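You operate a simulated robot arm through the tools that you are given. There is no shell and no other tool.

You run a simulated two-armed robot. Do the job below in one go: nothing can be reset, and whatever is moved stays where it is left.

## Task
Open the dump valve, couple both hoses, shut it again and press GO.
Fine: each coupling on the port of its colour. Where these are worked on the way, their far stop is far enough and under half their travel is too little: dump valve.

Only the result counts: the job must be done as asked and must still hold three seconds after the hand-in. Knocking over, shifting, dropping, spilling or breaking anything else fails it.

## Robot
Two 7-joint arms with two-finger grippers on one trunk that stands fixed in place. Base frame: the origin is at the foot of the trunk, x ahead of it, y to its left, z up. Units: m, rad, N and s.
The left shoulder is at [0.06, 0.123, 1.02], the right one opposite. With the tool pointing down near the work surface each hand reaches from about 0.3 to 0.78 m from the base axis, measured 20 degrees to its own side. Payload 1.47 kg a hand.
The TCP of each hand is the grasp point between the finger pads, 0.016 m short of the fingertips. In the tool frame z runs along the fingers and y along their closing line. The gripper opens to 0.087 m. The gripper's body begins 0.055 m behind the TCP.
Orientation is that of the tool frame in the base frame, as a unit quaternion [x, y, z, w]. With the fingers straight down and closing along the base's y, the tool's x points along the base's -x, its y along +y and its z along -z.

## Interface
- The arms move only by the tool servo_tool. It takes "left_targets", "right_targets" or both (then of equal length, played together; a hand with none holds still); each is a list of rows, each a list of 3 entries, a list of its own where there are three numbers: the shift along the base's x, y, z in units of 150 mm (1.0 is 150 mm), then the turn, a rotation vector about the base's x, y, z in units of 90 degrees (1.0 is 90 degrees), then the finger opening in m, from 0 to 0.087. In form: [[[dx, dy, dz], [ax, ay, az], hand], ...]. A call has 1 to 20 rows; each row is the pose to reach, as a shift and turn from the pose commanded when the call began. A call with a number of a shift or a turn outside -1 to 1 is refused whole. Each row takes 0.2 s and may step no farther than 0.05 m and 0.15 rad from the row before; otherwise, or with a gripper value out of range, the whole call is refused. A pose out of reach is approached as far as the arm can. The call stops where the force on the tool passes 50 N (or 10 N more than at its start, if that is more) or the arm is blocked; 0.2 s more then pass. Each finger travels about 0.153 m/s and halts on what it meets, pressing with about 28 N; the grip force reading is that of the motor and also rises with nothing between the fingers. The clock runs only during rows and for 0.2 s after the last one: add rows that repeat a pose to give the fingers time. It gives the time, the measured TCP pose, the force on the tool (base axes), the opening and the grip force at its end, in the units of the frame above (readings bear some noise), with the torque about the TCP (base axes, N m) and any sound that the robot's microphone picked up.
- Cameras (640 x 400 px; columns grow to the right, rows downward): "scene" is now at [0.0847, 0.0205, 1.5727]; the picture's right is [0.25, -0.97, 0.00], its down [-0.75, -0.19, -0.64] and it looks along [0.61, 0.16, -0.77] (base axes); focal length 335 px, centre (320, 200). "left" rides on the left gripper at [0.073, -0.012, -0.09] in its tool frame; the picture's right is [0.16, 0.99, 0.00], its down [-0.72, 0.12, -0.68] and it looks along [-0.67, 0.11, 0.73] (tool axes); focal length 247 px, centre (320, 200). "right" rides on the right gripper at [0.073, 0.012, -0.09] in its tool frame; the picture's right is [-0.16, 0.99, 0.00], its down [-0.72, -0.12, -0.68] and it looks along [-0.67, -0.11, 0.73] (tool axes); focal length 247 px, centre (320, 200).
- get_image(camera): a new picture of that camera. It takes no simulated time.
- lift_body(by): slides the trunk up (or, below 0, down) by that many m; the arms and the scene camera ride with it, the base frame stays. It gives what a move gives, with no picture.
- aim_head(pan, tilt): turns the head with the scene camera to pan (to the left, within 2.094 rad either way) and tilt (down, from -0.506 to 1.204), counted from straight ahead of the robot. It gives what a move gives.
- point_at(camera, pixels): there is no depth. For up to 12 entries [column, row, z] of the newest picture of that camera ("zoom" is the newest enlarged one), the place [x, y] in the base frame at which the ray of that pixel passes the height z, good to about 0.003 m. It takes no simulated time.
- enlarge(camera, box): a new picture of the part [left, top, right, bottom] of that camera's present view, enlarged. It takes no simulated time.
- finish_job(): hands the job in; it is judged then, once.

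Leave the grippers open and the arms clear of the work at the hand-in unless told otherwise.

The tools are called after "Emit:" by a JSON object that holds its "fn" and its "kwargs". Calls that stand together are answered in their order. servo_tool: Moves the arms, as the interface text tells. Its arguments: {"type":"object","properties":{"left_targets":{"type":"array"},"right_targets":{"type":"array"}},"required":[]} The other tools are called the same way: lift_body (by) slides the trunk up or down; aim_head (pan, tilt) turns the head that bears the scene camera; get_image (camera) takes a picture; point_at (camera, pixels) gives the place at which the rays of pixels pass given heights; enlarge (camera, box) takes an enlarged picture of a part of a camera's view; finish_job () hands the job in.

At the start:

```text
clock: 0.0
left_eef_pos: [0.525, 0.3518, 1.1734]
left_ee_rot: [0.0, 1.0, 0.0, 0.0]
left_ft_force: [0.2, 0.1, -0.2]
left_moment: [-0.01, 0.0, -0.01]
left_finger_gap: 0.0868
left_gripper_force: 0.0
right_eef_pos: [0.5221, -0.0913, 1.1618]
right_ee_rot: [0.0, 1.0, 0.0, 0.0]
right_ft_force: [0.0, 0.3, 0.5]
right_moment: [-0.02, 0.01, 0.0]
right_finger_gap: 0.0868
right_gripper_force: 0.0
trunk travel left (down, up): [-0.175, 0.055]
head pan, tilt: [0.253, 0.883]
```

scene: 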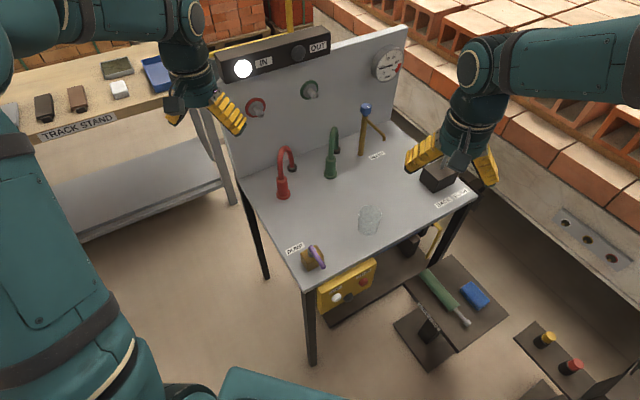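
right: 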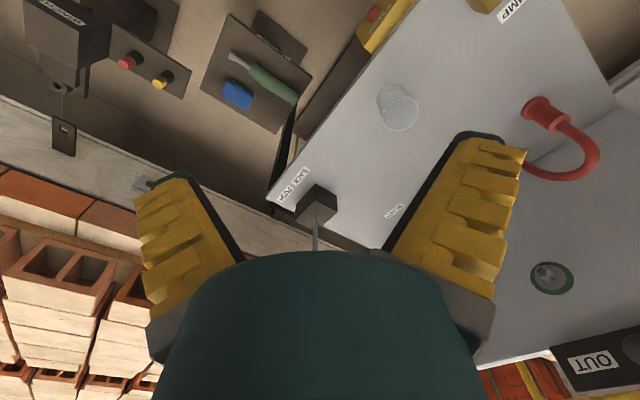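
left: 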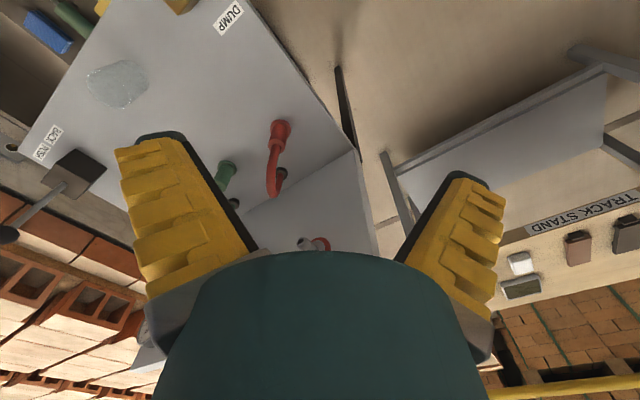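

I see a table with a back panel carrying two ports (a red ring at about (256,107) and a green ring at about (310,90)). A red coupling stands at (284,175) and a green one at (331,160). The dump valve is near (313,258). I'll enlarge several parts to see the details.

Emit:
{"fn": "enlarge", "kwargs": {"camera": "scene", "box": [210, 20, 430, 158]}}

Emit:
{"fn": "enlarge", "kwargs": {"camera": "scene", "box": [240, 200, 400, 320]}}

Emit:
{"fn": "enlarge", "kwargs": {"camera": "scene", "box": [250, 120, 400, 214]}}

Emit:
{"fn": "enlarge", "kwargs": {"camera": "scene", "box": [390, 120, 550, 220]}}

Emit:
{"fn": "enlarge", "kwargs": {"camera": "scene", "box": [300, 220, 640, 400]}}

```text
2.90 times, centred on (320, 89) of scene
```

zoom: 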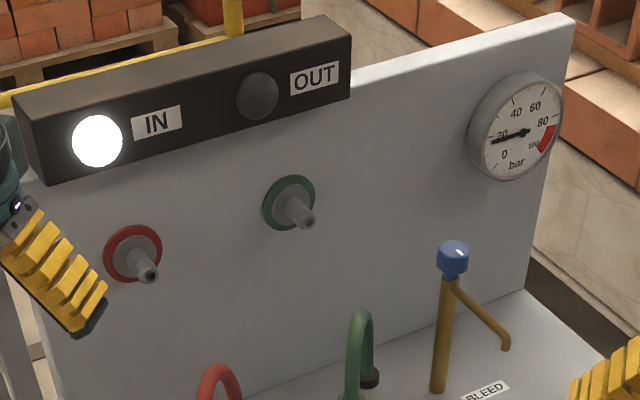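

```text
3.33 times, centred on (320, 260) of scene
```

zoom: 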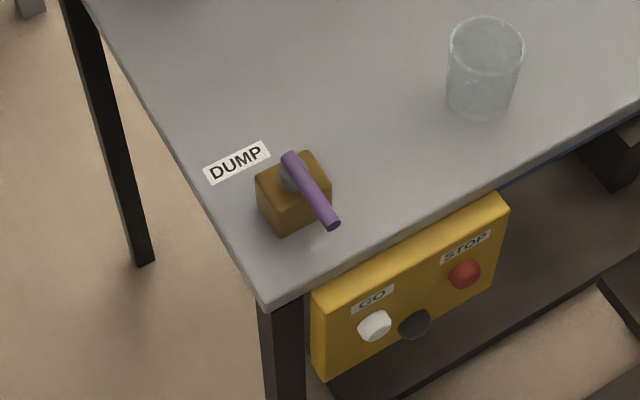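

```text
4.26 times, centred on (325, 167) of scene
```

zoom: 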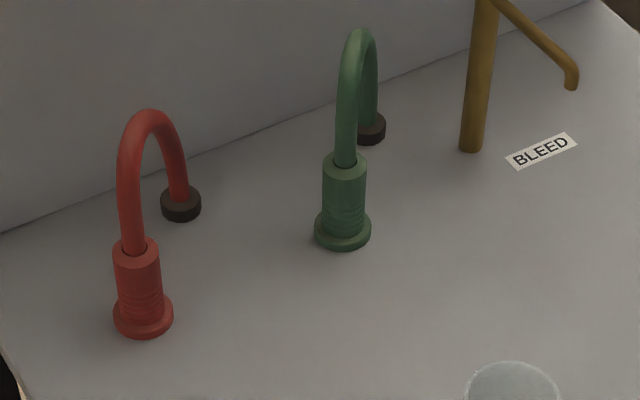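

```text
4.00 times, centred on (470, 170) of scene
```

zoom: 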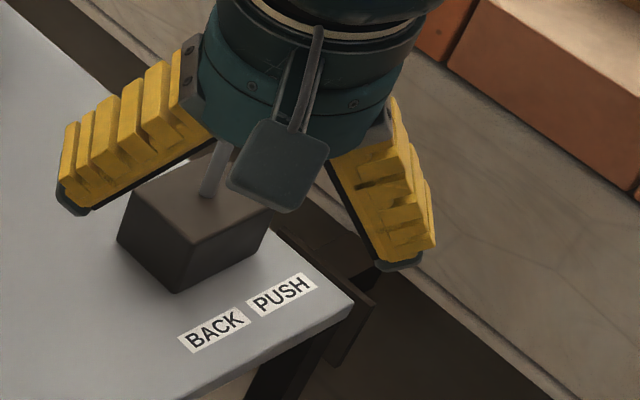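

```text
1.88 times, centred on (470, 310) of scene
```

zoom: 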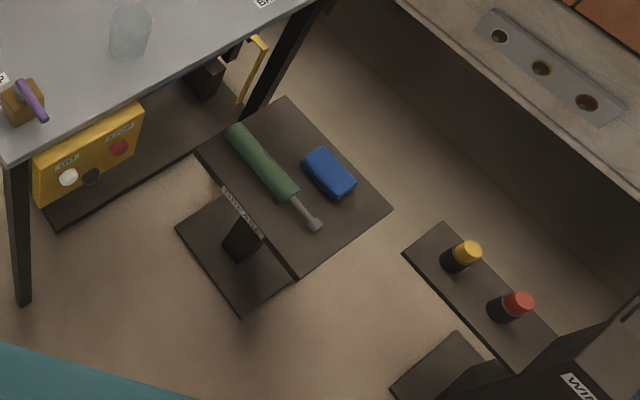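

I need the table height. I'll compare rays of the same features from the scene and left cameras: the DUMP label at scene (295,248) and left (228,17), and the BACK PUSH label at scene (452,198) and left (47,143).

Emit:
{"fn": "point_at", "kwargs": {"camera": "scene", "pixels": [[295, 248, 0.7], [295, 248, 0.8], [295, 248, 0.9], [452, 198, 0.7], [452, 198, 0.8], [452, 198, 0.9], [256, 107, 0.9], [256, 107, 1.0], [256, 107, 1.1]]}}

Emit:
{"fn": "point_at", "kwargs": {"camera": "left", "pixels": [[228, 17, 0.7], [228, 17, 0.8], [228, 17, 0.9], [47, 143, 0.7], [47, 143, 0.8], [47, 143, 0.9]]}}

```text
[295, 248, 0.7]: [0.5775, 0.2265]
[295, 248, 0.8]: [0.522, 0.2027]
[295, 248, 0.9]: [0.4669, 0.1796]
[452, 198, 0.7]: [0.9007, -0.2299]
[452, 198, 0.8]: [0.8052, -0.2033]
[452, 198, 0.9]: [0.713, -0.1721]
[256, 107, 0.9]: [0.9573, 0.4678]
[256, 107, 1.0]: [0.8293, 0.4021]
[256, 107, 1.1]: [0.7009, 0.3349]
```

```text
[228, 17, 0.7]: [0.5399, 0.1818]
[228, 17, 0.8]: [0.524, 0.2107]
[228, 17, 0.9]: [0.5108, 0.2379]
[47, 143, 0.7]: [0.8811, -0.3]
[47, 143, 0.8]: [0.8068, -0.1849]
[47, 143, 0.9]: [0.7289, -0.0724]
```

The table top comes out at about z=0.785. Next I'll get the table layout on that plane: the corners, coupling bases, hose roots, dump valve and cup.

Emit:
{"fn": "point_at", "kwargs": {"camera": "scene", "pixels": [[303, 284, 0.785], [476, 193, 0.785], [246, 184, 0.785], [393, 124, 0.785], [283.5, 197, 0.785], [330, 176, 0.785], [292.3, 168, 0.785], [336.5, 152, 0.785], [360.5, 155, 0.785], [312, 270, 0.785], [369, 232, 0.785], [435, 190, 0.785]]}}

Emit:
{"fn": "get_image", "kwargs": {"camera": "left"}}

Emit:
{"fn": "enlarge", "kwargs": {"camera": "left", "box": [40, 0, 400, 250]}}

Emit:
{"fn": "enlarge", "kwargs": {"camera": "right", "box": [280, 0, 640, 250]}}

```text
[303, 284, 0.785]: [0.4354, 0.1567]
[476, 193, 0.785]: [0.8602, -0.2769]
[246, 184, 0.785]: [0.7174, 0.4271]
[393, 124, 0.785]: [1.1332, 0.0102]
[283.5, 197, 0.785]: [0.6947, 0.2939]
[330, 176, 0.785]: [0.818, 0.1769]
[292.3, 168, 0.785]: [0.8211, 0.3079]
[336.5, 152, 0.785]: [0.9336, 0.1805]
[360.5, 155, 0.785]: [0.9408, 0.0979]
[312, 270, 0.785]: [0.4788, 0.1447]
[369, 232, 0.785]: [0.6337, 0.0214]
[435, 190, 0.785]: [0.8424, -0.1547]
```

```text
taken
```

left: 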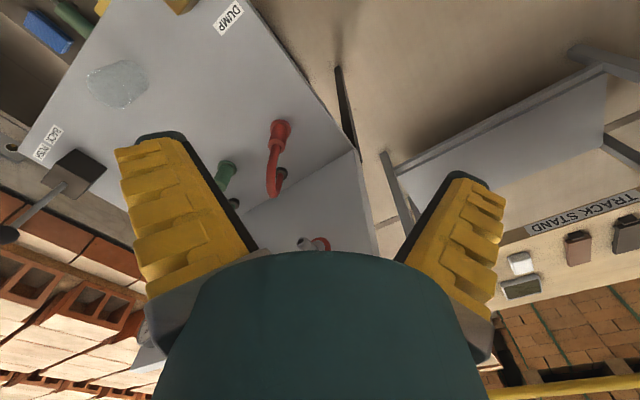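

```text
1.60 times, centred on (220, 125) of left
```

zoom: 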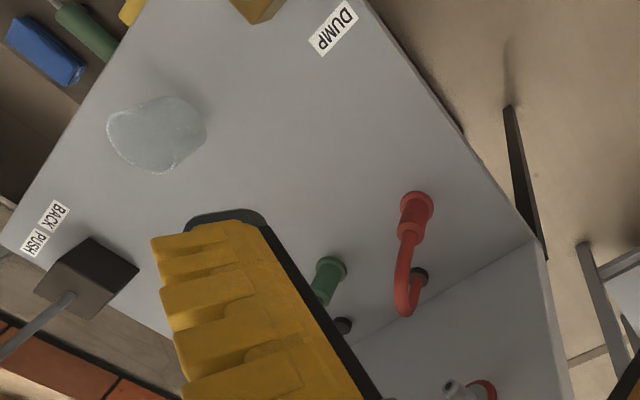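

```text
1.60 times, centred on (460, 125) of right
```

zoom: 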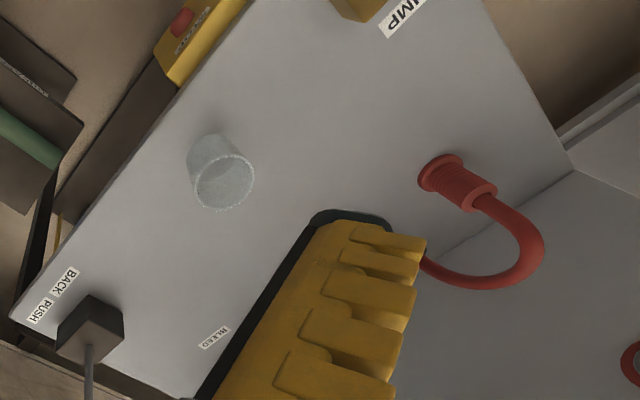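

The table turns out to be rotated about 45°. I'll zoom in tightly on the dump valve around (313,258), on the GO box, and on the ports.

Emit:
{"fn": "enlarge", "kwargs": {"camera": "scene", "box": [285, 230, 345, 275]}}

Emit:
{"fn": "enlarge", "kwargs": {"camera": "scene", "box": [305, 250, 385, 325]}}

Emit:
{"fn": "enlarge", "kwargs": {"camera": "scene", "box": [235, 75, 335, 135]}}

Emit:
{"fn": "enlarge", "kwargs": {"camera": "scene", "box": [265, 120, 355, 206]}}

```text
8.89 times, centred on (315, 252) of scene
```

zoom: 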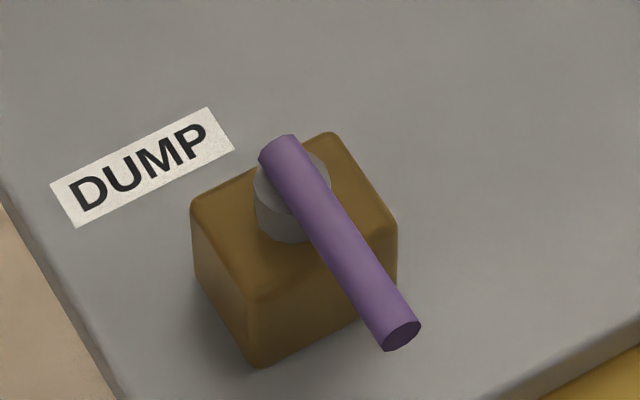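

```text
5.33 times, centred on (345, 288) of scene
```

zoom: 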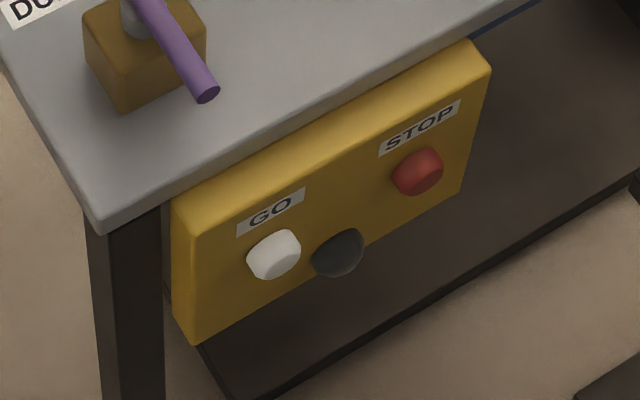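

```text
6.40 times, centred on (285, 105) of scene
```

zoom: 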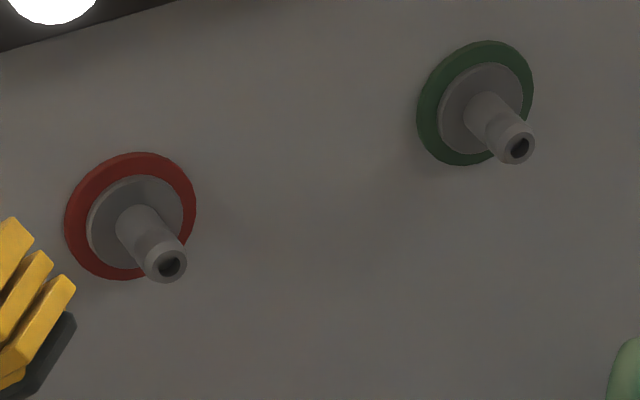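

```text
4.65 times, centred on (310, 163) of scene
```

zoom: 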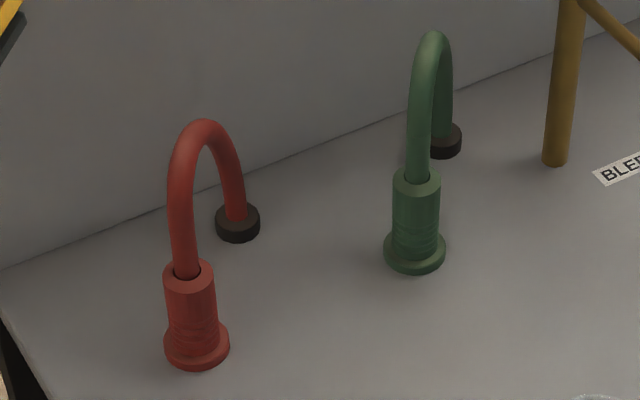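

The dump lever is a purple bar running from the stem at about (0.51,0.155) to a free end at about (0.463,0.108), so it points straight out of the table's front. I'll bring the right hand over it, yawed +45° so the fingers can straddle the bar, and stop high up to look first.

Emit:
{"fn": "servo_tool", "kwargs": {"right_targets": [[[-0.045, 0.16, -0.1], [0, 0, 0.0833], 0.087], [[-0.09, 0.32, -0.2], [0, 0, 0.1667], 0.087], [[-0.135, 0.48, -0.3], [0, 0, 0.25], 0.087], [[-0.18, 0.64, -0.4], [0, 0, 0.3333], 0.087], [[-0.225, 0.8, -0.5], [0, 0, 0.4167], 0.087], [[-0.27, 0.967, -0.6], [0, 0, 0.5], 0.087], [[-0.27, 0.967, -0.6], [0, 0, 0.5], 0.087]]}}

Emit:
{"fn": "get_image", "kwargs": {"camera": "right"}}

Emit:
{"fn": "get_image", "kwargs": {"camera": "scene"}}

```text
clock: 1.6
left_eef_pos: [0.5247, 0.3518, 1.1737]
left_ee_rot: [0.0, 1.0, -0.001, 0.001]
left_ft_force: [-0.2, -0.5, 0.0]
left_moment: [0.03, 0.0, -0.03]
left_finger_gap: 0.0871
left_gripper_force: 0.0
right_eef_pos: [0.4816, 0.0523, 1.0709]
right_ee_rot: [-0.383, 0.924, 0.0, 0.0]
right_ft_force: [-0.5, -0.4, 0.3]
right_moment: [-0.01, 0.0, 0.01]
right_finger_gap: 0.0869
right_gripper_force: 0.1
trunk travel left (down, up): [-0.175, 0.055]
head pan, tilt: [0.253, 0.883]
```

```text
taken
```

right: 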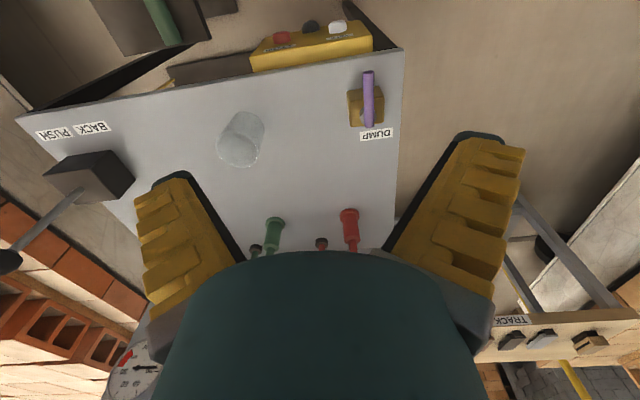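

```text
taken
```

scene: 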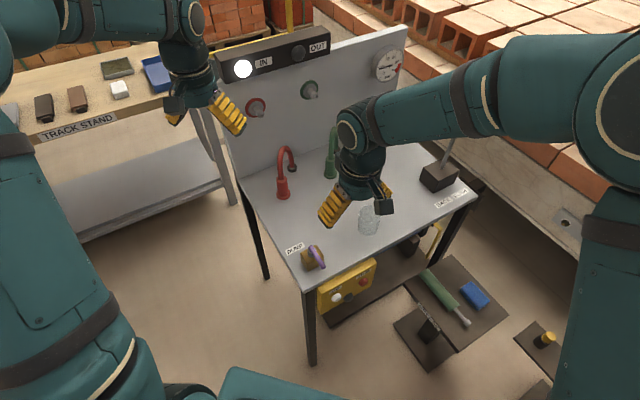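

The right camera shows the lever clearly, from (369,72) to (370,126). I'll use its rays at candidate heights, and also the valve box corners, to locate it.

Emit:
{"fn": "enlarge", "kwargs": {"camera": "right", "box": [330, 50, 410, 150]}}

Emit:
{"fn": "point_at", "kwargs": {"camera": "right", "pixels": [[369, 72, 0.83], [369, 72, 0.85], [370, 126, 0.83], [370, 126, 0.85], [403, 48, 0.785], [18, 117, 0.785], [376, 133, 0.785], [240, 160, 0.785], [349, 212, 0.785], [349, 212, 0.8]]}}

```text
4.00 times, centred on (370, 100) of right
```

zoom: 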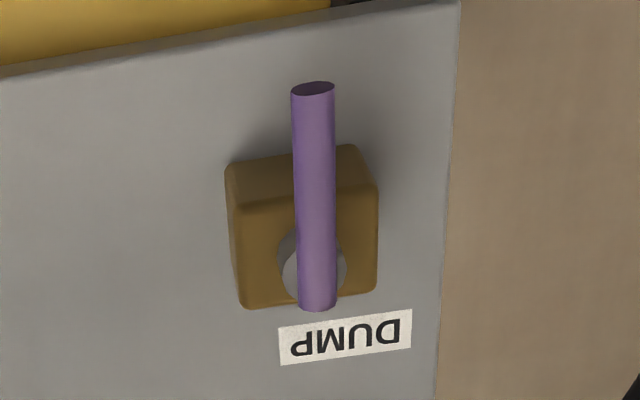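

```text
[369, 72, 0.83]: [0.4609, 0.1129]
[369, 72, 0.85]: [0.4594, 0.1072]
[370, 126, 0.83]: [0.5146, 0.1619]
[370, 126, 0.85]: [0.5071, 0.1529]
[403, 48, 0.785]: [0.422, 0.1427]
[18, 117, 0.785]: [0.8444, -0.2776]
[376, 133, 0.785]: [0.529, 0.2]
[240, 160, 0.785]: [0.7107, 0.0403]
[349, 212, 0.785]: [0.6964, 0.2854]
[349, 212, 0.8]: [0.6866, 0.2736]
```

The readings agree: the lever sits at z≈0.845, its stem is at about (0.500,0.146) and its free end at about (0.460,0.108). I'll move the right hand above the outer half of the lever, stop at z≈0.93 and narrow the fingers to about 0.05.

Emit:
{"fn": "servo_tool", "kwargs": {"right_targets": [[[-0.025, 0.1, -0.2], [0, 0, 0], 0.06], [[-0.05, 0.2, -0.4], [0, 0, 0], 0.05], [[-0.075, 0.3, -0.6], [0, 0, 0], 0.05], [[-0.093, 0.4, -0.8], [0, 0, 0], 0.05], [[-0.093, 0.4, -0.933], [0, 0, 0], 0.05], [[-0.093, 0.4, -0.933], [0, 0, 0], 0.05]]}}

Emit:
{"fn": "get_image", "kwargs": {"camera": "right"}}

Emit:
{"fn": "enlarge", "kwargs": {"camera": "scene", "box": [260, 190, 400, 320]}}

```text
clock: 3.0
left_eef_pos: [0.526, 0.3507, 1.1738]
left_ee_rot: [0.0, 1.0, 0.001, 0.0]
left_ft_force: [-0.6, 0.5, 0.4]
left_moment: [0.0, -0.04, -0.02]
left_finger_gap: 0.0871
left_gripper_force: 0.0
right_eef_pos: [0.4696, 0.1125, 0.9321]
right_ee_rot: [-0.383, 0.924, 0.0, 0.0]
right_ft_force: [-0.3, 0.4, 0.4]
right_moment: [0.0, 0.0, -0.01]
right_finger_gap: 0.0552
right_gripper_force: 3.7
trunk travel left (down, up): [-0.175, 0.055]
head pan, tilt: [0.253, 0.883]
```

```text
taken
```

right: 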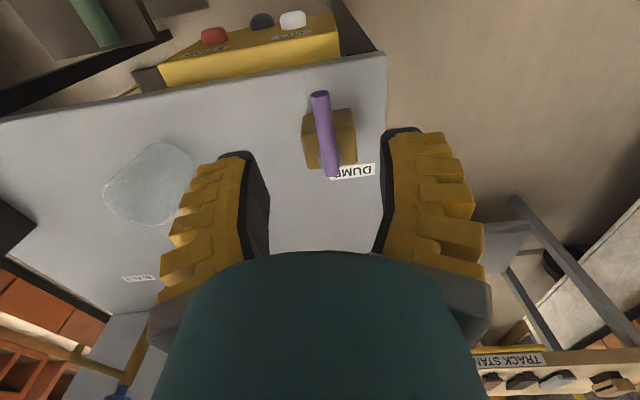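

```text
3.08 times, centred on (330, 255) of scene
```

zoom: 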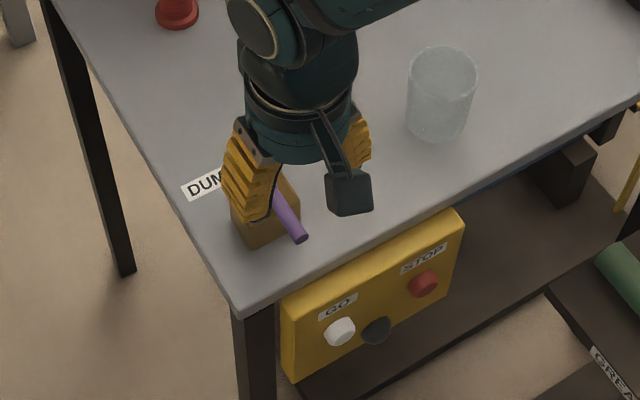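

I'll check the lever ends again from this closer view: the free end at (320,95), the pivot end at (333,173) and the box's top edge.

Emit:
{"fn": "point_at", "kwargs": {"camera": "right", "pixels": [[320, 95, 0.845], [333, 173, 0.845], [320, 95, 0.835], [333, 173, 0.835], [293, 20, 0.7], [293, 20, 0.72], [293, 20, 0.74], [214, 36, 0.72]]}}

Emit:
{"fn": "enlarge", "kwargs": {"camera": "right", "box": [270, 70, 400, 200]}}

Emit:
{"fn": "enlarge", "kwargs": {"camera": "right", "box": [150, 0, 350, 100]}}

```text
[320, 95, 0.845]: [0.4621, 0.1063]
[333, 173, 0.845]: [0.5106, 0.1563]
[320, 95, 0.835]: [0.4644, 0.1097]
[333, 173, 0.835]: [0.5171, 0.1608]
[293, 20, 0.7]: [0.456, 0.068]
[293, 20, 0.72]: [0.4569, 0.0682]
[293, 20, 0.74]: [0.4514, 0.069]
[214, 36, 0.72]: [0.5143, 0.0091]
```

```text
3.08 times, centred on (335, 135) of right
```

zoom: 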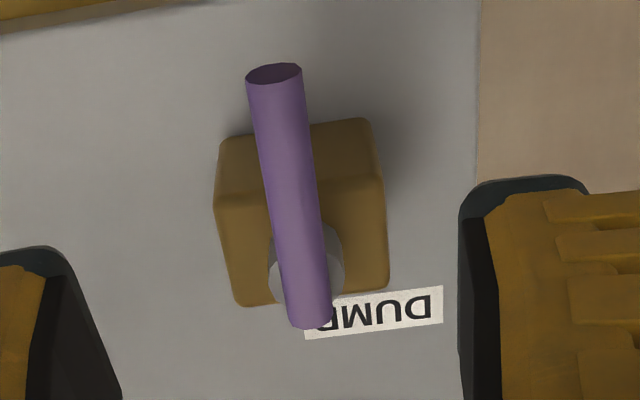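

```text
3.20 times, centred on (250, 50) of right
```

zoom: 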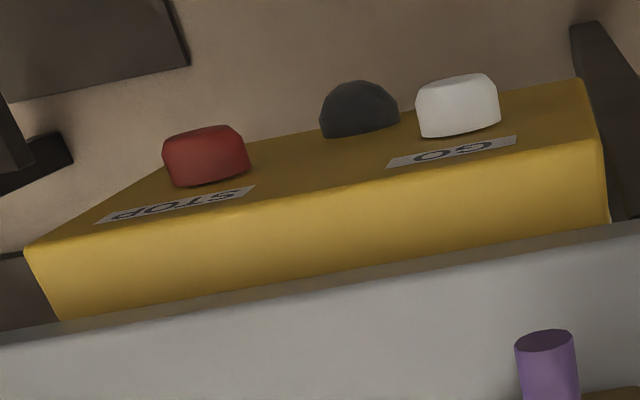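

The lever is centred between the fingers (x−y of 0.355 for the lever, 0.357 for the TCP). I'll lower 0.086 m so the fingers straddle its outer half just above the box top.

Emit:
{"fn": "servo_tool", "kwargs": {"right_targets": [[[0, 0.005, -0.15], [0, 0, 0], 0.04], [[0, 0.01, -0.3], [0, 0, 0], 0.04], [[0, 0.012, -0.45], [0, 0, 0], 0.04], [[0, 0.012, -0.573], [0, 0, 0], 0.04], [[0, 0.012, -0.573], [0, 0, 0], 0.04]]}}

Emit:
{"fn": "get_image", "kwargs": {"camera": "right"}}

Emit:
{"fn": "enlarge", "kwargs": {"camera": "scene", "box": [285, 220, 365, 290]}}

```text
clock: 4.2
left_eef_pos: [0.5251, 0.3519, 1.1738]
left_ee_rot: [0.0, 1.0, 0.0, 0.0]
left_ft_force: [0.1, -0.4, 0.5]
left_moment: [-0.03, -0.03, 0.01]
left_finger_gap: 0.0871
left_gripper_force: 0.2
right_eef_pos: [0.4687, 0.1164, 0.8459]
right_ee_rot: [-0.383, 0.924, 0.0, 0.0]
right_ft_force: [0.7, 0.3, 0.5]
right_moment: [-0.03, -0.03, -0.02]
right_finger_gap: 0.0456
right_gripper_force: 4.0
trunk travel left (down, up): [-0.175, 0.055]
head pan, tilt: [0.253, 0.883]
```

```text
taken
```

right: 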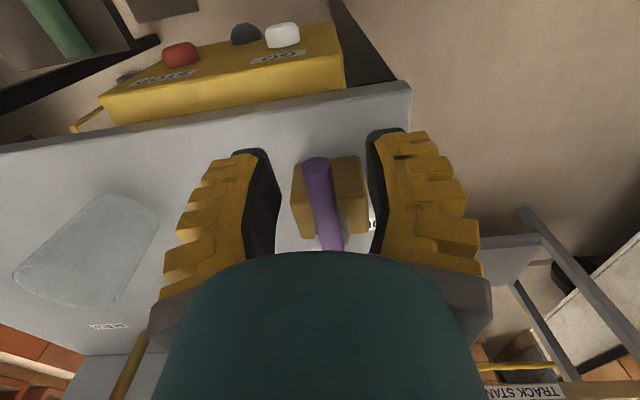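

```text
5.71 times, centred on (325, 255) of scene
```

zoom: 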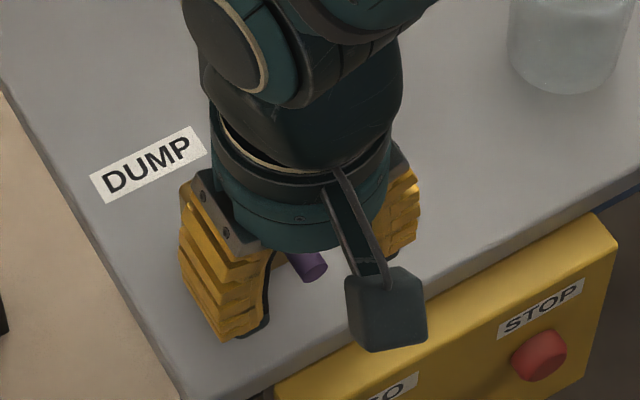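

The fingers straddle the lever with no force. I'll close to a loose 0.018 m around it, then try a small turn (about 22°) counter-clockwise around the stem, which is the usual opening sense, and read the force.

Emit:
{"fn": "servo_tool", "kwargs": {"right_targets": [[[0, 0, 0], [0, 0, 0], 0.018], [[0, 0, 0], [0, 0, 0], 0.018], [[0.0282, -0.0262, 0], [0, 0, 0.0828], 0.018], [[0.0597, -0.0485, 0], [0, 0, 0.1655], 0.018], [[0.0937, -0.0665, 0], [0, 0, 0.2483], 0.018], [[0.0937, -0.0665, 0], [0, 0, 0.2483], 0.018]]}}

Emit:
{"fn": "get_image", "kwargs": {"camera": "right"}}

```text
clock: 5.6
left_eef_pos: [0.5258, 0.3511, 1.1733]
left_ee_rot: [0.001, 1.0, -0.001, 0.0]
left_ft_force: [-0.1, 1.6, 0.6]
left_moment: [-0.02, 0.03, -0.02]
left_finger_gap: 0.0869
left_gripper_force: 0.1
right_eef_pos: [0.4835, 0.1048, 0.8449]
right_ee_rot: [-0.556, 0.831, 0.0, 0.0]
right_ft_force: [-1.0, -0.5, -0.4]
right_moment: [-0.01, -0.01, -0.04]
right_finger_gap: 0.0247
right_gripper_force: 4.9
trunk travel left (down, up): [-0.175, 0.055]
head pan, tilt: [0.253, 0.883]
```

```text
taken
```

right: 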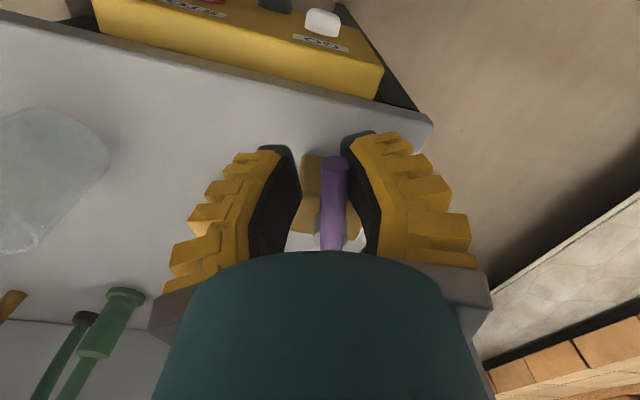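

Almost no resistance, so I'll check with rays whether the lever turned (lever tip at (334,160), its visible upper end at (332,248)).

Emit:
{"fn": "point_at", "kwargs": {"camera": "right", "pixels": [[334, 160, 0.845], [332, 245, 0.845]]}}

Emit:
{"fn": "enlarge", "kwargs": {"camera": "scene", "box": [285, 220, 365, 290]}}

Emit:
{"fn": "enlarge", "kwargs": {"camera": "scene", "box": [360, 40, 420, 90]}}

Emit:
{"fn": "enlarge", "kwargs": {"camera": "right", "box": [260, 110, 400, 260]}}

```text
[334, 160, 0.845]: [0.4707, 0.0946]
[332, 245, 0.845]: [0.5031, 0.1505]
```

```text
5.71 times, centred on (325, 255) of scene
```

zoom: 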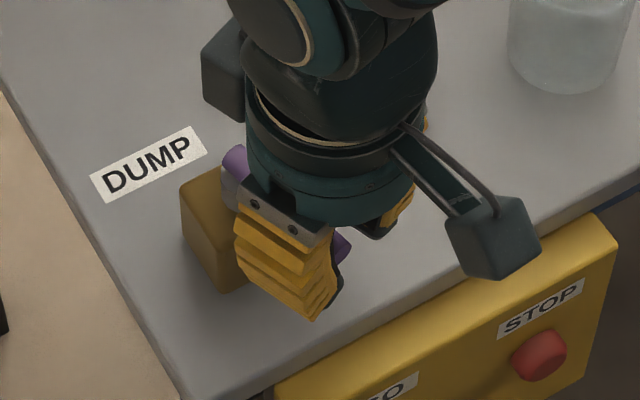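

```text
8.00 times, centred on (390, 65) of scene
```

zoom: 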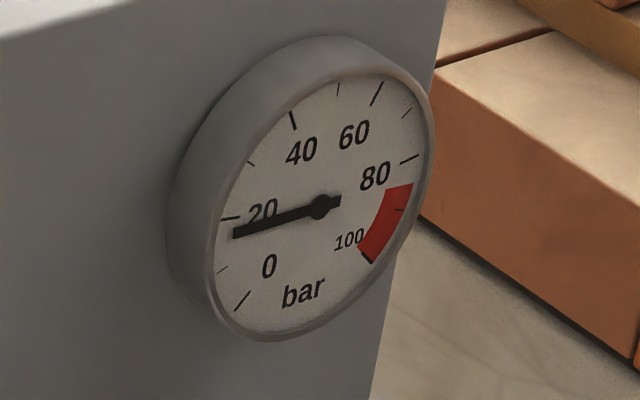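

```text
2.67 times, centred on (330, 185) of right
```

zoom: 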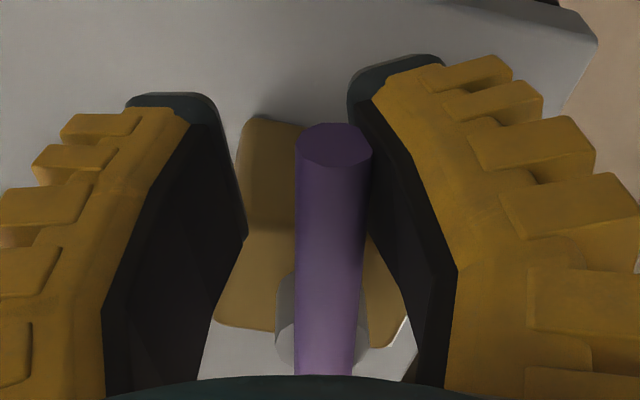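

The lever turns freely counter-clockwise (its tip is now at about (0.471,0.095), roughly 14° along). I'll go on round the stem in the same sense.

Emit:
{"fn": "servo_tool", "kwargs": {"right_targets": [[[0.0389, -0.0143, 0], [0, 0, 0.0891], 0.018], [[0.0795, -0.0231, 0], [0, 0, 0.1783], 0.018], [[0.1209, -0.0261, 0], [0, 0, 0.2674], 0.018], [[0.1623, -0.0233, 0], [0, 0, 0.3565], 0.018], [[0.2029, -0.0147, 0], [0, 0, 0.4456], 0.018], [[0.2029, -0.0147, 0], [0, 0, 0.4456], 0.018]]}}

Emit:
{"fn": "get_image", "kwargs": {"camera": "right"}}

Emit:
{"fn": "get_image", "kwargs": {"camera": "scene"}}

Emit:
{"fn": "enlarge", "kwargs": {"camera": "scene", "box": [360, 40, 420, 90]}}

```text
clock: 7.0
left_eef_pos: [0.5258, 0.3529, 1.1735]
left_ee_rot: [0.0, 1.0, 0.0, 0.0]
left_ft_force: [0.1, 1.2, -0.6]
left_moment: [0.01, 0.01, 0.03]
left_finger_gap: 0.0869
left_gripper_force: 0.0
right_eef_pos: [0.5145, 0.103, 0.845]
right_ee_rot: [0.807, -0.591, -0.001, 0.001]
right_ft_force: [0.4, 0.5, -0.5]
right_moment: [0.02, -0.04, 0.01]
right_finger_gap: 0.0247
right_gripper_force: 5.4
trunk travel left (down, up): [-0.175, 0.055]
head pan, tilt: [0.253, 0.883]
```

```text
taken
```

right: 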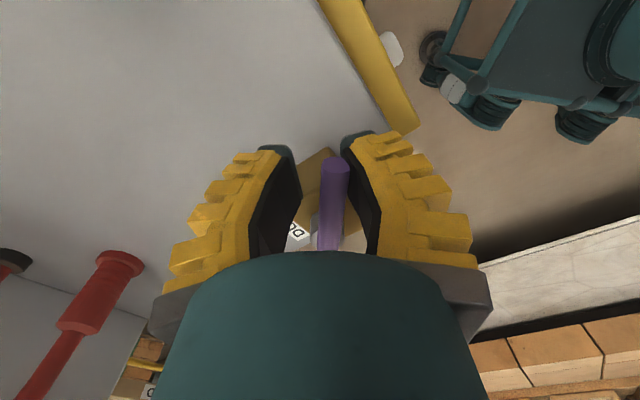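

```text
taken
```

scene: 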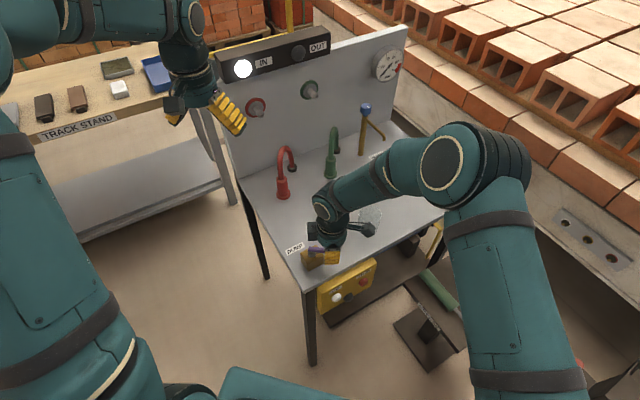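

```text
8.00 times, centred on (390, 65) of scene
```

zoom: 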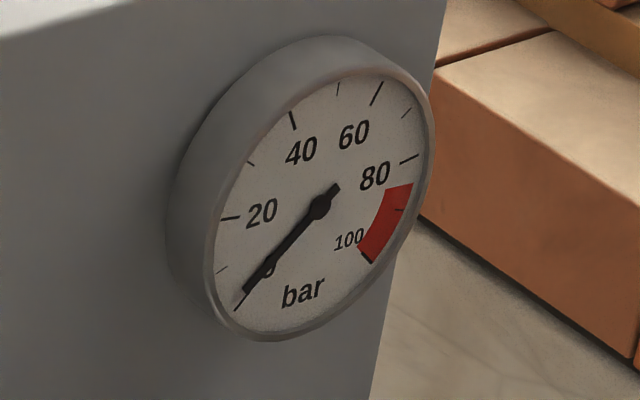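

The gauge has dropped to 0 bar, so the valve is opening. I'll keep turning toward the far stop; the move will halt on its own if it meets the stop.

Emit:
{"fn": "servo_tool", "kwargs": {"right_targets": [[[0.039, 0.0141, 0], [0, 0, 0.0891], 0.018], [[0.0757, 0.0336, 0], [0, 0, 0.1783], 0.018], [[0.1093, 0.0579, 0], [0, 0, 0.2674], 0.018], [[0.1392, 0.0868, 0], [0, 0, 0.3565], 0.018], [[0.1392, 0.0868, 0], [0, 0, 0.3565], 0.018]]}}

Emit:
{"fn": "get_image", "kwargs": {"camera": "right"}}

Emit:
{"fn": "enlarge", "kwargs": {"camera": "scene", "box": [260, 190, 400, 300]}}

```text
clock: 8.2
left_eef_pos: [0.5257, 0.3517, 1.1744]
left_ee_rot: [0.0, 1.0, 0.0, 0.001]
left_ft_force: [-0.7, -0.2, 0.2]
left_moment: [-0.02, -0.01, -0.04]
left_finger_gap: 0.0872
left_gripper_force: 0.1
right_eef_pos: [0.5343, 0.1157, 0.8455]
right_ee_rot: [0.939, -0.345, 0.0, 0.0]
right_ft_force: [-0.4, -1.8, -0.8]
right_moment: [0.04, 0.0, -0.03]
right_finger_gap: 0.025
right_gripper_force: 5.6
trunk travel left (down, up): [-0.175, 0.055]
head pan, tilt: [0.253, 0.883]
```

```text
taken
```

right: 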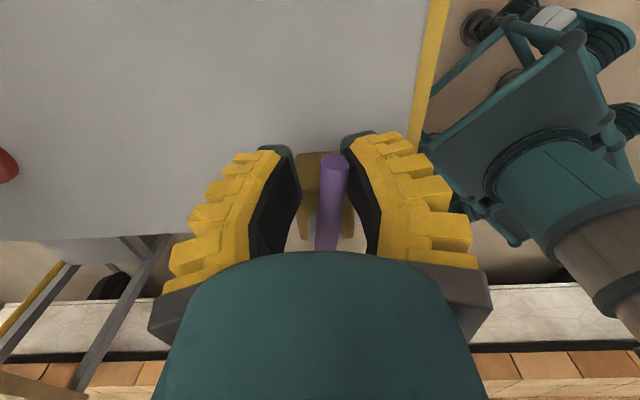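

```text
3.64 times, centred on (330, 245) of scene
```

zoom: 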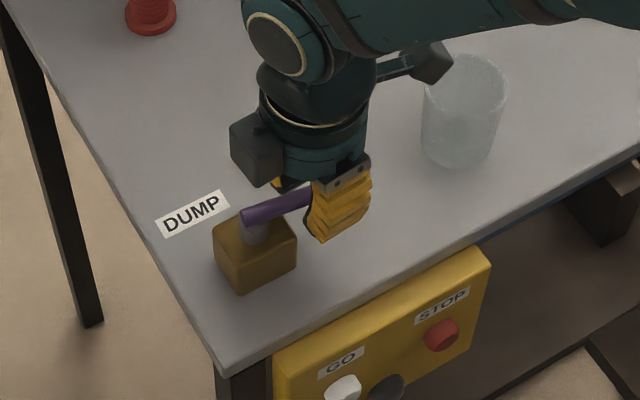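

The lever now runs along the table's front edge, about 85–90° turned. I'll nudge it further in small steps to find the far stop.

Emit:
{"fn": "servo_tool", "kwargs": {"right_targets": [[[0.0187, 0.023, 0], [0, 0, 0.0637], 0.018], [[0.0349, 0.0475, 0], [0, 0, 0.1273], 0.018], [[0.0487, 0.0739, 0], [0, 0, 0.191], 0.018]]}}

Emit:
{"fn": "get_image", "kwargs": {"camera": "right"}}

Emit:
{"fn": "enlarge", "kwargs": {"camera": "scene", "box": [260, 190, 400, 300]}}

```text
clock: 9.0
left_eef_pos: [0.5253, 0.3485, 1.1741]
left_ee_rot: [0.001, 1.0, 0.0, 0.0]
left_ft_force: [0.0, 0.3, -0.9]
left_moment: [0.02, -0.04, -0.03]
left_finger_gap: 0.0869
left_gripper_force: 0.0
right_eef_pos: [0.5414, 0.1238, 0.8449]
right_ee_rot: [0.98, -0.201, 0.0, 0.003]
right_ft_force: [-6.9, -14.2, -2.8]
right_moment: [0.05, -0.05, -0.12]
right_finger_gap: 0.0342
right_gripper_force: 11.5
trunk travel left (down, up): [-0.175, 0.055]
head pan, tilt: [0.253, 0.883]
```

```text
taken
```

right: 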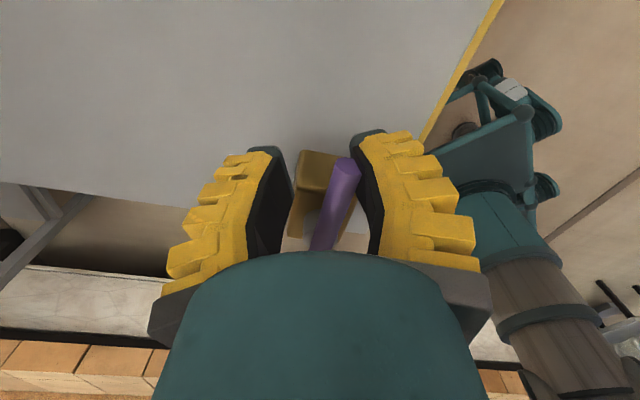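

```text
3.64 times, centred on (330, 245) of scene
```

zoom: 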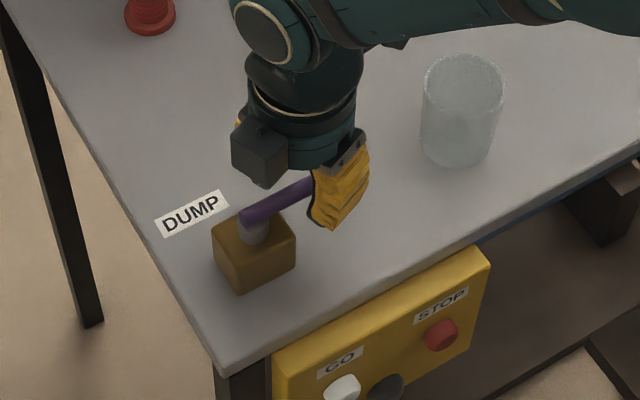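

Resistance rose to about 16 N with the lever across the front edge, so that's the far stop and the valve is fully open. I'll open the fingers and lift straight up.

Emit:
{"fn": "servo_tool", "kwargs": {"right_targets": [[[-0.01, -0.02, 0], [0, 0, -0.05], 0.06], [[-0.02, -0.04, 0], [0, 0, -0.1], 0.06], [[-0.02, -0.04, 0], [0, 0, -0.1], 0.06], [[-0.02, -0.04, 0.2], [0, 0, -0.1], 0.06], [[-0.02, -0.04, 0.45], [0, 0, -0.15], 0.06], [[-0.02, -0.06, 0.7], [0, 0, -0.2], 0.06], [[-0.02, -0.08, 0.95], [0, 0, -0.28], 0.07]]}}

Emit:
{"fn": "enlarge", "kwargs": {"camera": "scene", "box": [260, 190, 400, 300]}}

```text
clock: 10.6
left_eef_pos: [0.5256, 0.3516, 1.1739]
left_ee_rot: [0.0, 1.0, -0.001, 0.0]
left_ft_force: [-0.5, 0.1, 0.0]
left_moment: [-0.01, 0.02, 0.0]
left_finger_gap: 0.0867
left_gripper_force: 0.1
right_eef_pos: [0.5386, 0.1139, 0.989]
right_ee_rot: [0.912, -0.411, -0.001, 0.0]
right_ft_force: [-0.7, 0.9, -0.1]
right_moment: [-0.01, -0.05, 0.0]
right_finger_gap: 0.0735
right_gripper_force: 2.6
trunk travel left (down, up): [-0.175, 0.055]
head pan, tilt: [0.253, 0.883]
```

```text
3.64 times, centred on (330, 245) of scene
```

zoom: 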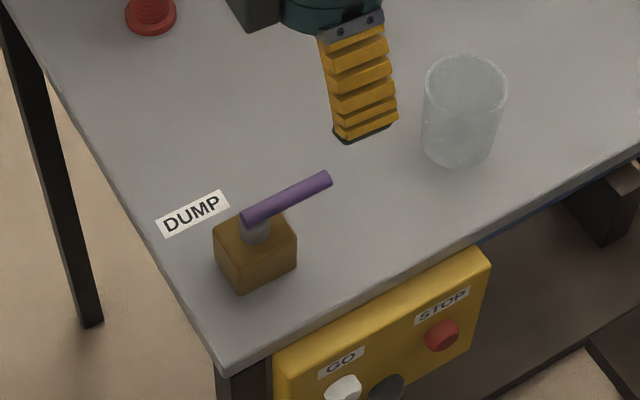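

The lever stays parallel to the front edge. Now I'll take the right hand back to the right and unwind its yaw, so the left arm and the camera have free space.

Emit:
{"fn": "servo_tool", "kwargs": {"right_targets": [[[-0.02, -0.09, 0.06], [0, 0, -0.09], 0.08], [[-0.05, -0.18, 0.12], [0, 0, -0.18], 0.08], [[-0.08, -0.27, 0.18], [0, 0, -0.27], 0.08], [[-0.11, -0.36, 0.24], [0, 0, -0.36], 0.08], [[-0.14, -0.45, 0.3], [0, 0, -0.45], 0.08], [[-0.17, -0.54, 0.36], [0, 0, -0.54], 0.08], [[-0.2, -0.63, 0.42], [0, 0, -0.63], 0.08], [[-0.23, -0.72, 0.48], [0, 0, -0.72], 0.08], [[-0.26, -0.81, 0.54], [0, 0, -0.81], 0.08], [[-0.29, -0.9, 0.6], [0, 0, -0.9], 0.08], [[-0.32, -0.99, 0.66], [0, 0, -0.96], 0.08]]}}

Emit:
{"fn": "servo_tool", "kwargs": {"right_targets": [[[-0.1, -0.2, 0.1], [0, 0, -0.09], 0.08], [[-0.2, -0.4, 0.2], [0, 0, -0.18], 0.08], [[-0.3, -0.6, 0.3], [0, 0, -0.27], 0.08], [[-0.4, -0.8, 0.4], [0, 0, -0.36], 0.08], [[-0.5, -1.0, 0.4], [0, 0, -0.45], 0.08]]}}

Emit:
{"fn": "get_image", "kwargs": {"camera": "scene"}}

```text
clock: 13.0
left_eef_pos: [0.5251, 0.3507, 1.1733]
left_ee_rot: [0.0, 1.0, 0.001, 0.0]
left_ft_force: [0.2, -0.7, -0.2]
left_moment: [-0.01, -0.01, 0.01]
left_finger_gap: 0.087
left_gripper_force: 0.1
right_eef_pos: [0.4891, -0.0333, 1.0877]
right_ee_rot: [-0.383, 0.924, 0.0, 0.0]
right_ft_force: [-0.4, 0.2, -0.5]
right_moment: [0.01, 0.0, -0.06]
right_finger_gap: 0.0817
right_gripper_force: 1.0
trunk travel left (down, up): [-0.175, 0.055]
head pan, tilt: [0.253, 0.883]
```

```text
clock: 14.2
left_eef_pos: [0.5246, 0.3511, 1.175]
left_ee_rot: [0.0, 1.0, 0.0, 0.0]
left_ft_force: [-0.8, -0.2, -0.9]
left_moment: [0.01, 0.0, -0.03]
left_finger_gap: 0.0873
left_gripper_force: 0.1
right_eef_pos: [0.4139, -0.184, 1.149]
right_ee_rot: [-0.039, 0.999, -0.001, -0.001]
right_ft_force: [-0.1, 0.1, 0.6]
right_moment: [0.03, 0.0, -0.02]
right_finger_gap: 0.0818
right_gripper_force: 1.0
trunk travel left (down, up): [-0.175, 0.055]
head pan, tilt: [0.253, 0.883]
```

```text
taken
```

scene: 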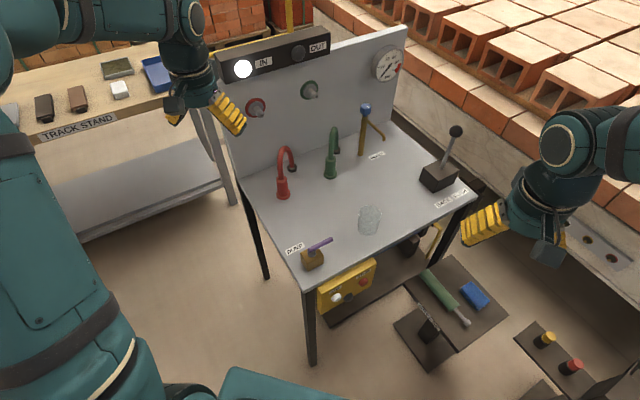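

The valve stays open and the right arm is clear. Next I'll pitch the left hand 45° forward, at about (0.55,0.25,1.17), so its camera looks straight at the panel and I can measure the ports.

Emit:
{"fn": "servo_tool", "kwargs": {"left_targets": [[[0.03, -0.11, 0], [0, -0.0833, 0], 0.087], [[0.06, -0.22, 0], [0, -0.1667, 0], 0.087], [[0.09, -0.33, 0], [0, -0.25, 0], 0.087], [[0.12, -0.44, 0], [0, -0.3333, 0], 0.087], [[0.15, -0.55, 0], [0, -0.4167, 0], 0.087], [[0.167, -0.667, 0], [0, -0.5, 0], 0.087], [[0.167, -0.667, 0], [0, -0.5, 0], 0.087]]}}

Emit:
{"fn": "get_image", "kwargs": {"camera": "left"}}

Emit:
{"fn": "get_image", "kwargs": {"camera": "scene"}}

```text
clock: 15.8
left_eef_pos: [0.5505, 0.2521, 1.1737]
left_ee_rot: [0.0, 0.924, 0.0, 0.382]
left_ft_force: [0.9, 0.1, 0.0]
left_moment: [0.01, 0.01, 0.03]
left_finger_gap: 0.087
left_gripper_force: 0.0
left hand out of reach, approached as far as the arm can: row 6
right_eef_pos: [0.4155, -0.1834, 1.1478]
right_ee_rot: [-0.04, 0.999, 0.001, 0.0]
right_ft_force: [0.2, 0.3, -0.7]
right_moment: [0.01, -0.02, -0.04]
right_finger_gap: 0.0818
right_gripper_force: 1.1
trunk travel left (down, up): [-0.175, 0.055]
head pan, tilt: [0.253, 0.883]
```

```text
taken
```

left: 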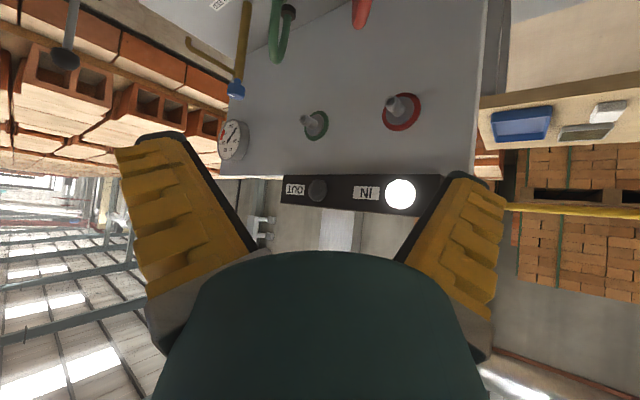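

```text
taken
```

scene: 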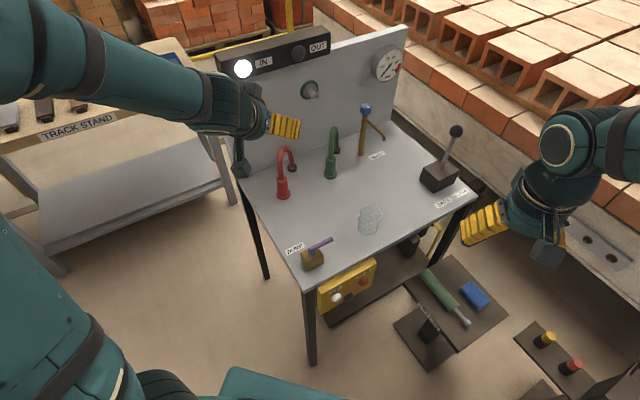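

The ports are clearly in view: green at (315,122), red at (400,108). One row was reported as at the edge of reach, but the measured pose is as asked. I'll enlarge for details.

Emit:
{"fn": "enlarge", "kwargs": {"camera": "left", "box": [280, 70, 440, 170]}}

Emit:
{"fn": "point_at", "kwargs": {"camera": "left", "pixels": [[315, 122, 1.0], [315, 122, 1.02], [315, 122, 1.04], [400, 108, 1.0], [400, 108, 1.02], [400, 108, 1.04]]}}

```text
4.00 times, centred on (360, 120) of left
```

zoom: 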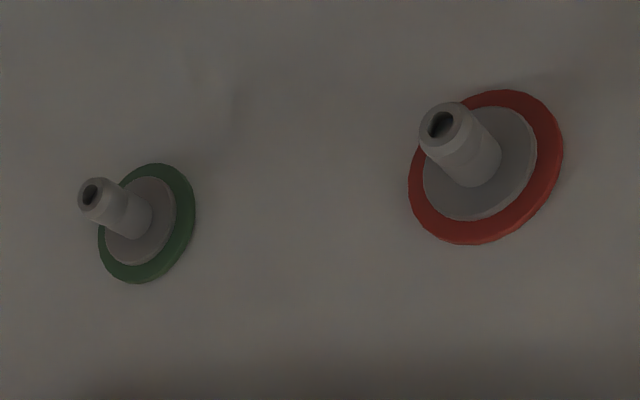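

```text
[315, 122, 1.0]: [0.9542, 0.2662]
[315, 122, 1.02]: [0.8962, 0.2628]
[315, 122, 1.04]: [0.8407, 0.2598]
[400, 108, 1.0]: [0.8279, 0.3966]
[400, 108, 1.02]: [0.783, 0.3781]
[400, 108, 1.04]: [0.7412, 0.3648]
```

I'll triangulate ring centres and nipple tips with rays from both cameras. Left: green ring (316.75,125.75) and tip (302.75,118.25), red ring (401.5,111.75) and tip (390,101). Scene: red ring (255.3,107.5) and tip (261.25,115.2), green ring (309.2,89.8) and tip (316.1,96.9).

Emit:
{"fn": "point_at", "kwargs": {"camera": "left", "pixels": [[316.75, 125.75, 1.0], [316.75, 125.75, 1.04], [302.75, 118.25, 1.0], [302.75, 118.25, 1.04], [401.5, 111.75, 1.0], [401.5, 111.75, 1.04], [390, 101, 1.0], [390, 101, 1.04]]}}

Emit:
{"fn": "point_at", "kwargs": {"camera": "scene", "pixels": [[309.2, 89.8, 1.0], [309.2, 89.8, 1.04], [316.1, 96.9, 1.0], [316.1, 96.9, 1.04], [255.3, 107.5, 1.0], [255.3, 107.5, 1.04], [261.25, 115.2, 1.0], [261.25, 115.2, 1.04]]}}

```text
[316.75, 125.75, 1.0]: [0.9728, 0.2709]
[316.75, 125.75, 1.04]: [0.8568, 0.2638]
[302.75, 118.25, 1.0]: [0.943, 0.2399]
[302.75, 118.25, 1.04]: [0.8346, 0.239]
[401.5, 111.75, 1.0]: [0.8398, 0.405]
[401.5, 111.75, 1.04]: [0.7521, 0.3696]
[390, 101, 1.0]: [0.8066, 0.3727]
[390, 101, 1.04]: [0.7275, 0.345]
```

```text
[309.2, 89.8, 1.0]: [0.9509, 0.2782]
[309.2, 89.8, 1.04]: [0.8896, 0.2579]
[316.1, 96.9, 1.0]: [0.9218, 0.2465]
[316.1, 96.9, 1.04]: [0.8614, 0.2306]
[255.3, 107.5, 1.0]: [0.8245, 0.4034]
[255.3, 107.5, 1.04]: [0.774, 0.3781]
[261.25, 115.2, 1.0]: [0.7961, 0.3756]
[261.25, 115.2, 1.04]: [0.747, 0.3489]
```

Both cameras agree. The ports are at z≈1.016, red at about (0.80,0.39) and green at about (0.925,0.27) on the panel. The nipples are about 0.04 m long, pointing straight out at 45°. I'll do green first because it's farther away and keeps the arm clear of the red hose. I'm moving the left hand toward it to a viewing spot.

Emit:
{"fn": "servo_tool", "kwargs": {"left_targets": [[[0.15, -0.08, -0.17], [0, 0, 0], 0.087], [[0.3, -0.16, -0.34], [0, 0, 0], 0.087], [[0.45, -0.24, -0.51], [0, 0, 0], 0.087], [[0.6, -0.33, -0.68], [0, 0, 0], 0.087], [[0.7, -0.4, -0.85], [0, 0, 0], 0.087], [[0.7, -0.4, -0.85], [0, 0, 0], 0.087]]}}

Emit:
{"fn": "get_image", "kwargs": {"camera": "left"}}

Emit:
{"fn": "get_image", "kwargs": {"camera": "scene"}}

```text
clock: 17.2
left_eef_pos: [0.6552, 0.191, 1.0452]
left_ee_rot: [0.0, 0.924, 0.0, 0.384]
left_ft_force: [0.0, -0.8, 0.4]
left_moment: [0.0, 0.02, 0.02]
left_finger_gap: 0.0869
left_gripper_force: 0.0
right_eef_pos: [0.4141, -0.1836, 1.1477]
right_ee_rot: [-0.04, 0.999, 0.0, 0.0]
right_ft_force: [-0.5, -0.7, -0.4]
right_moment: [-0.01, 0.0, -0.03]
right_finger_gap: 0.0818
right_gripper_force: 1.3
trunk travel left (down, up): [-0.175, 0.055]
head pan, tilt: [0.253, 0.883]
```

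```text
taken
```

left: 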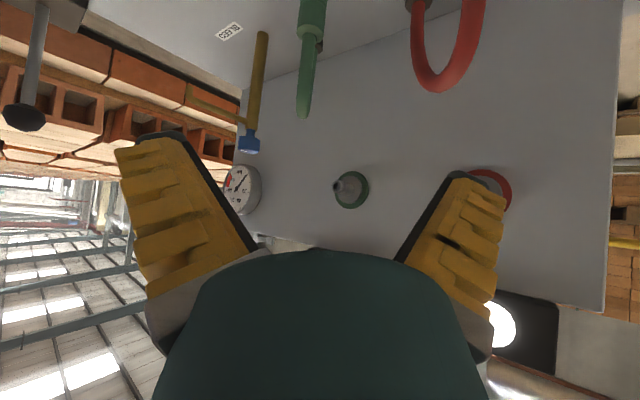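

```text
taken
```

scene: 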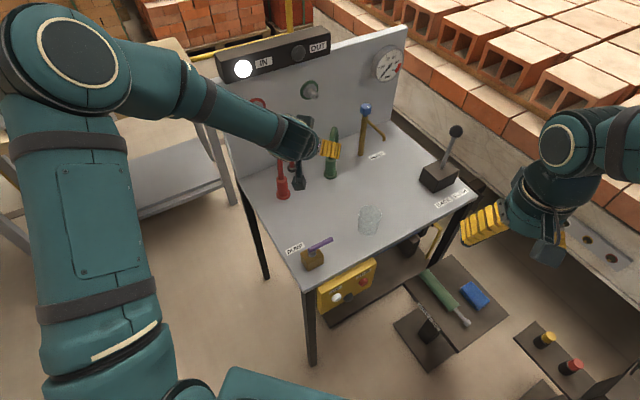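

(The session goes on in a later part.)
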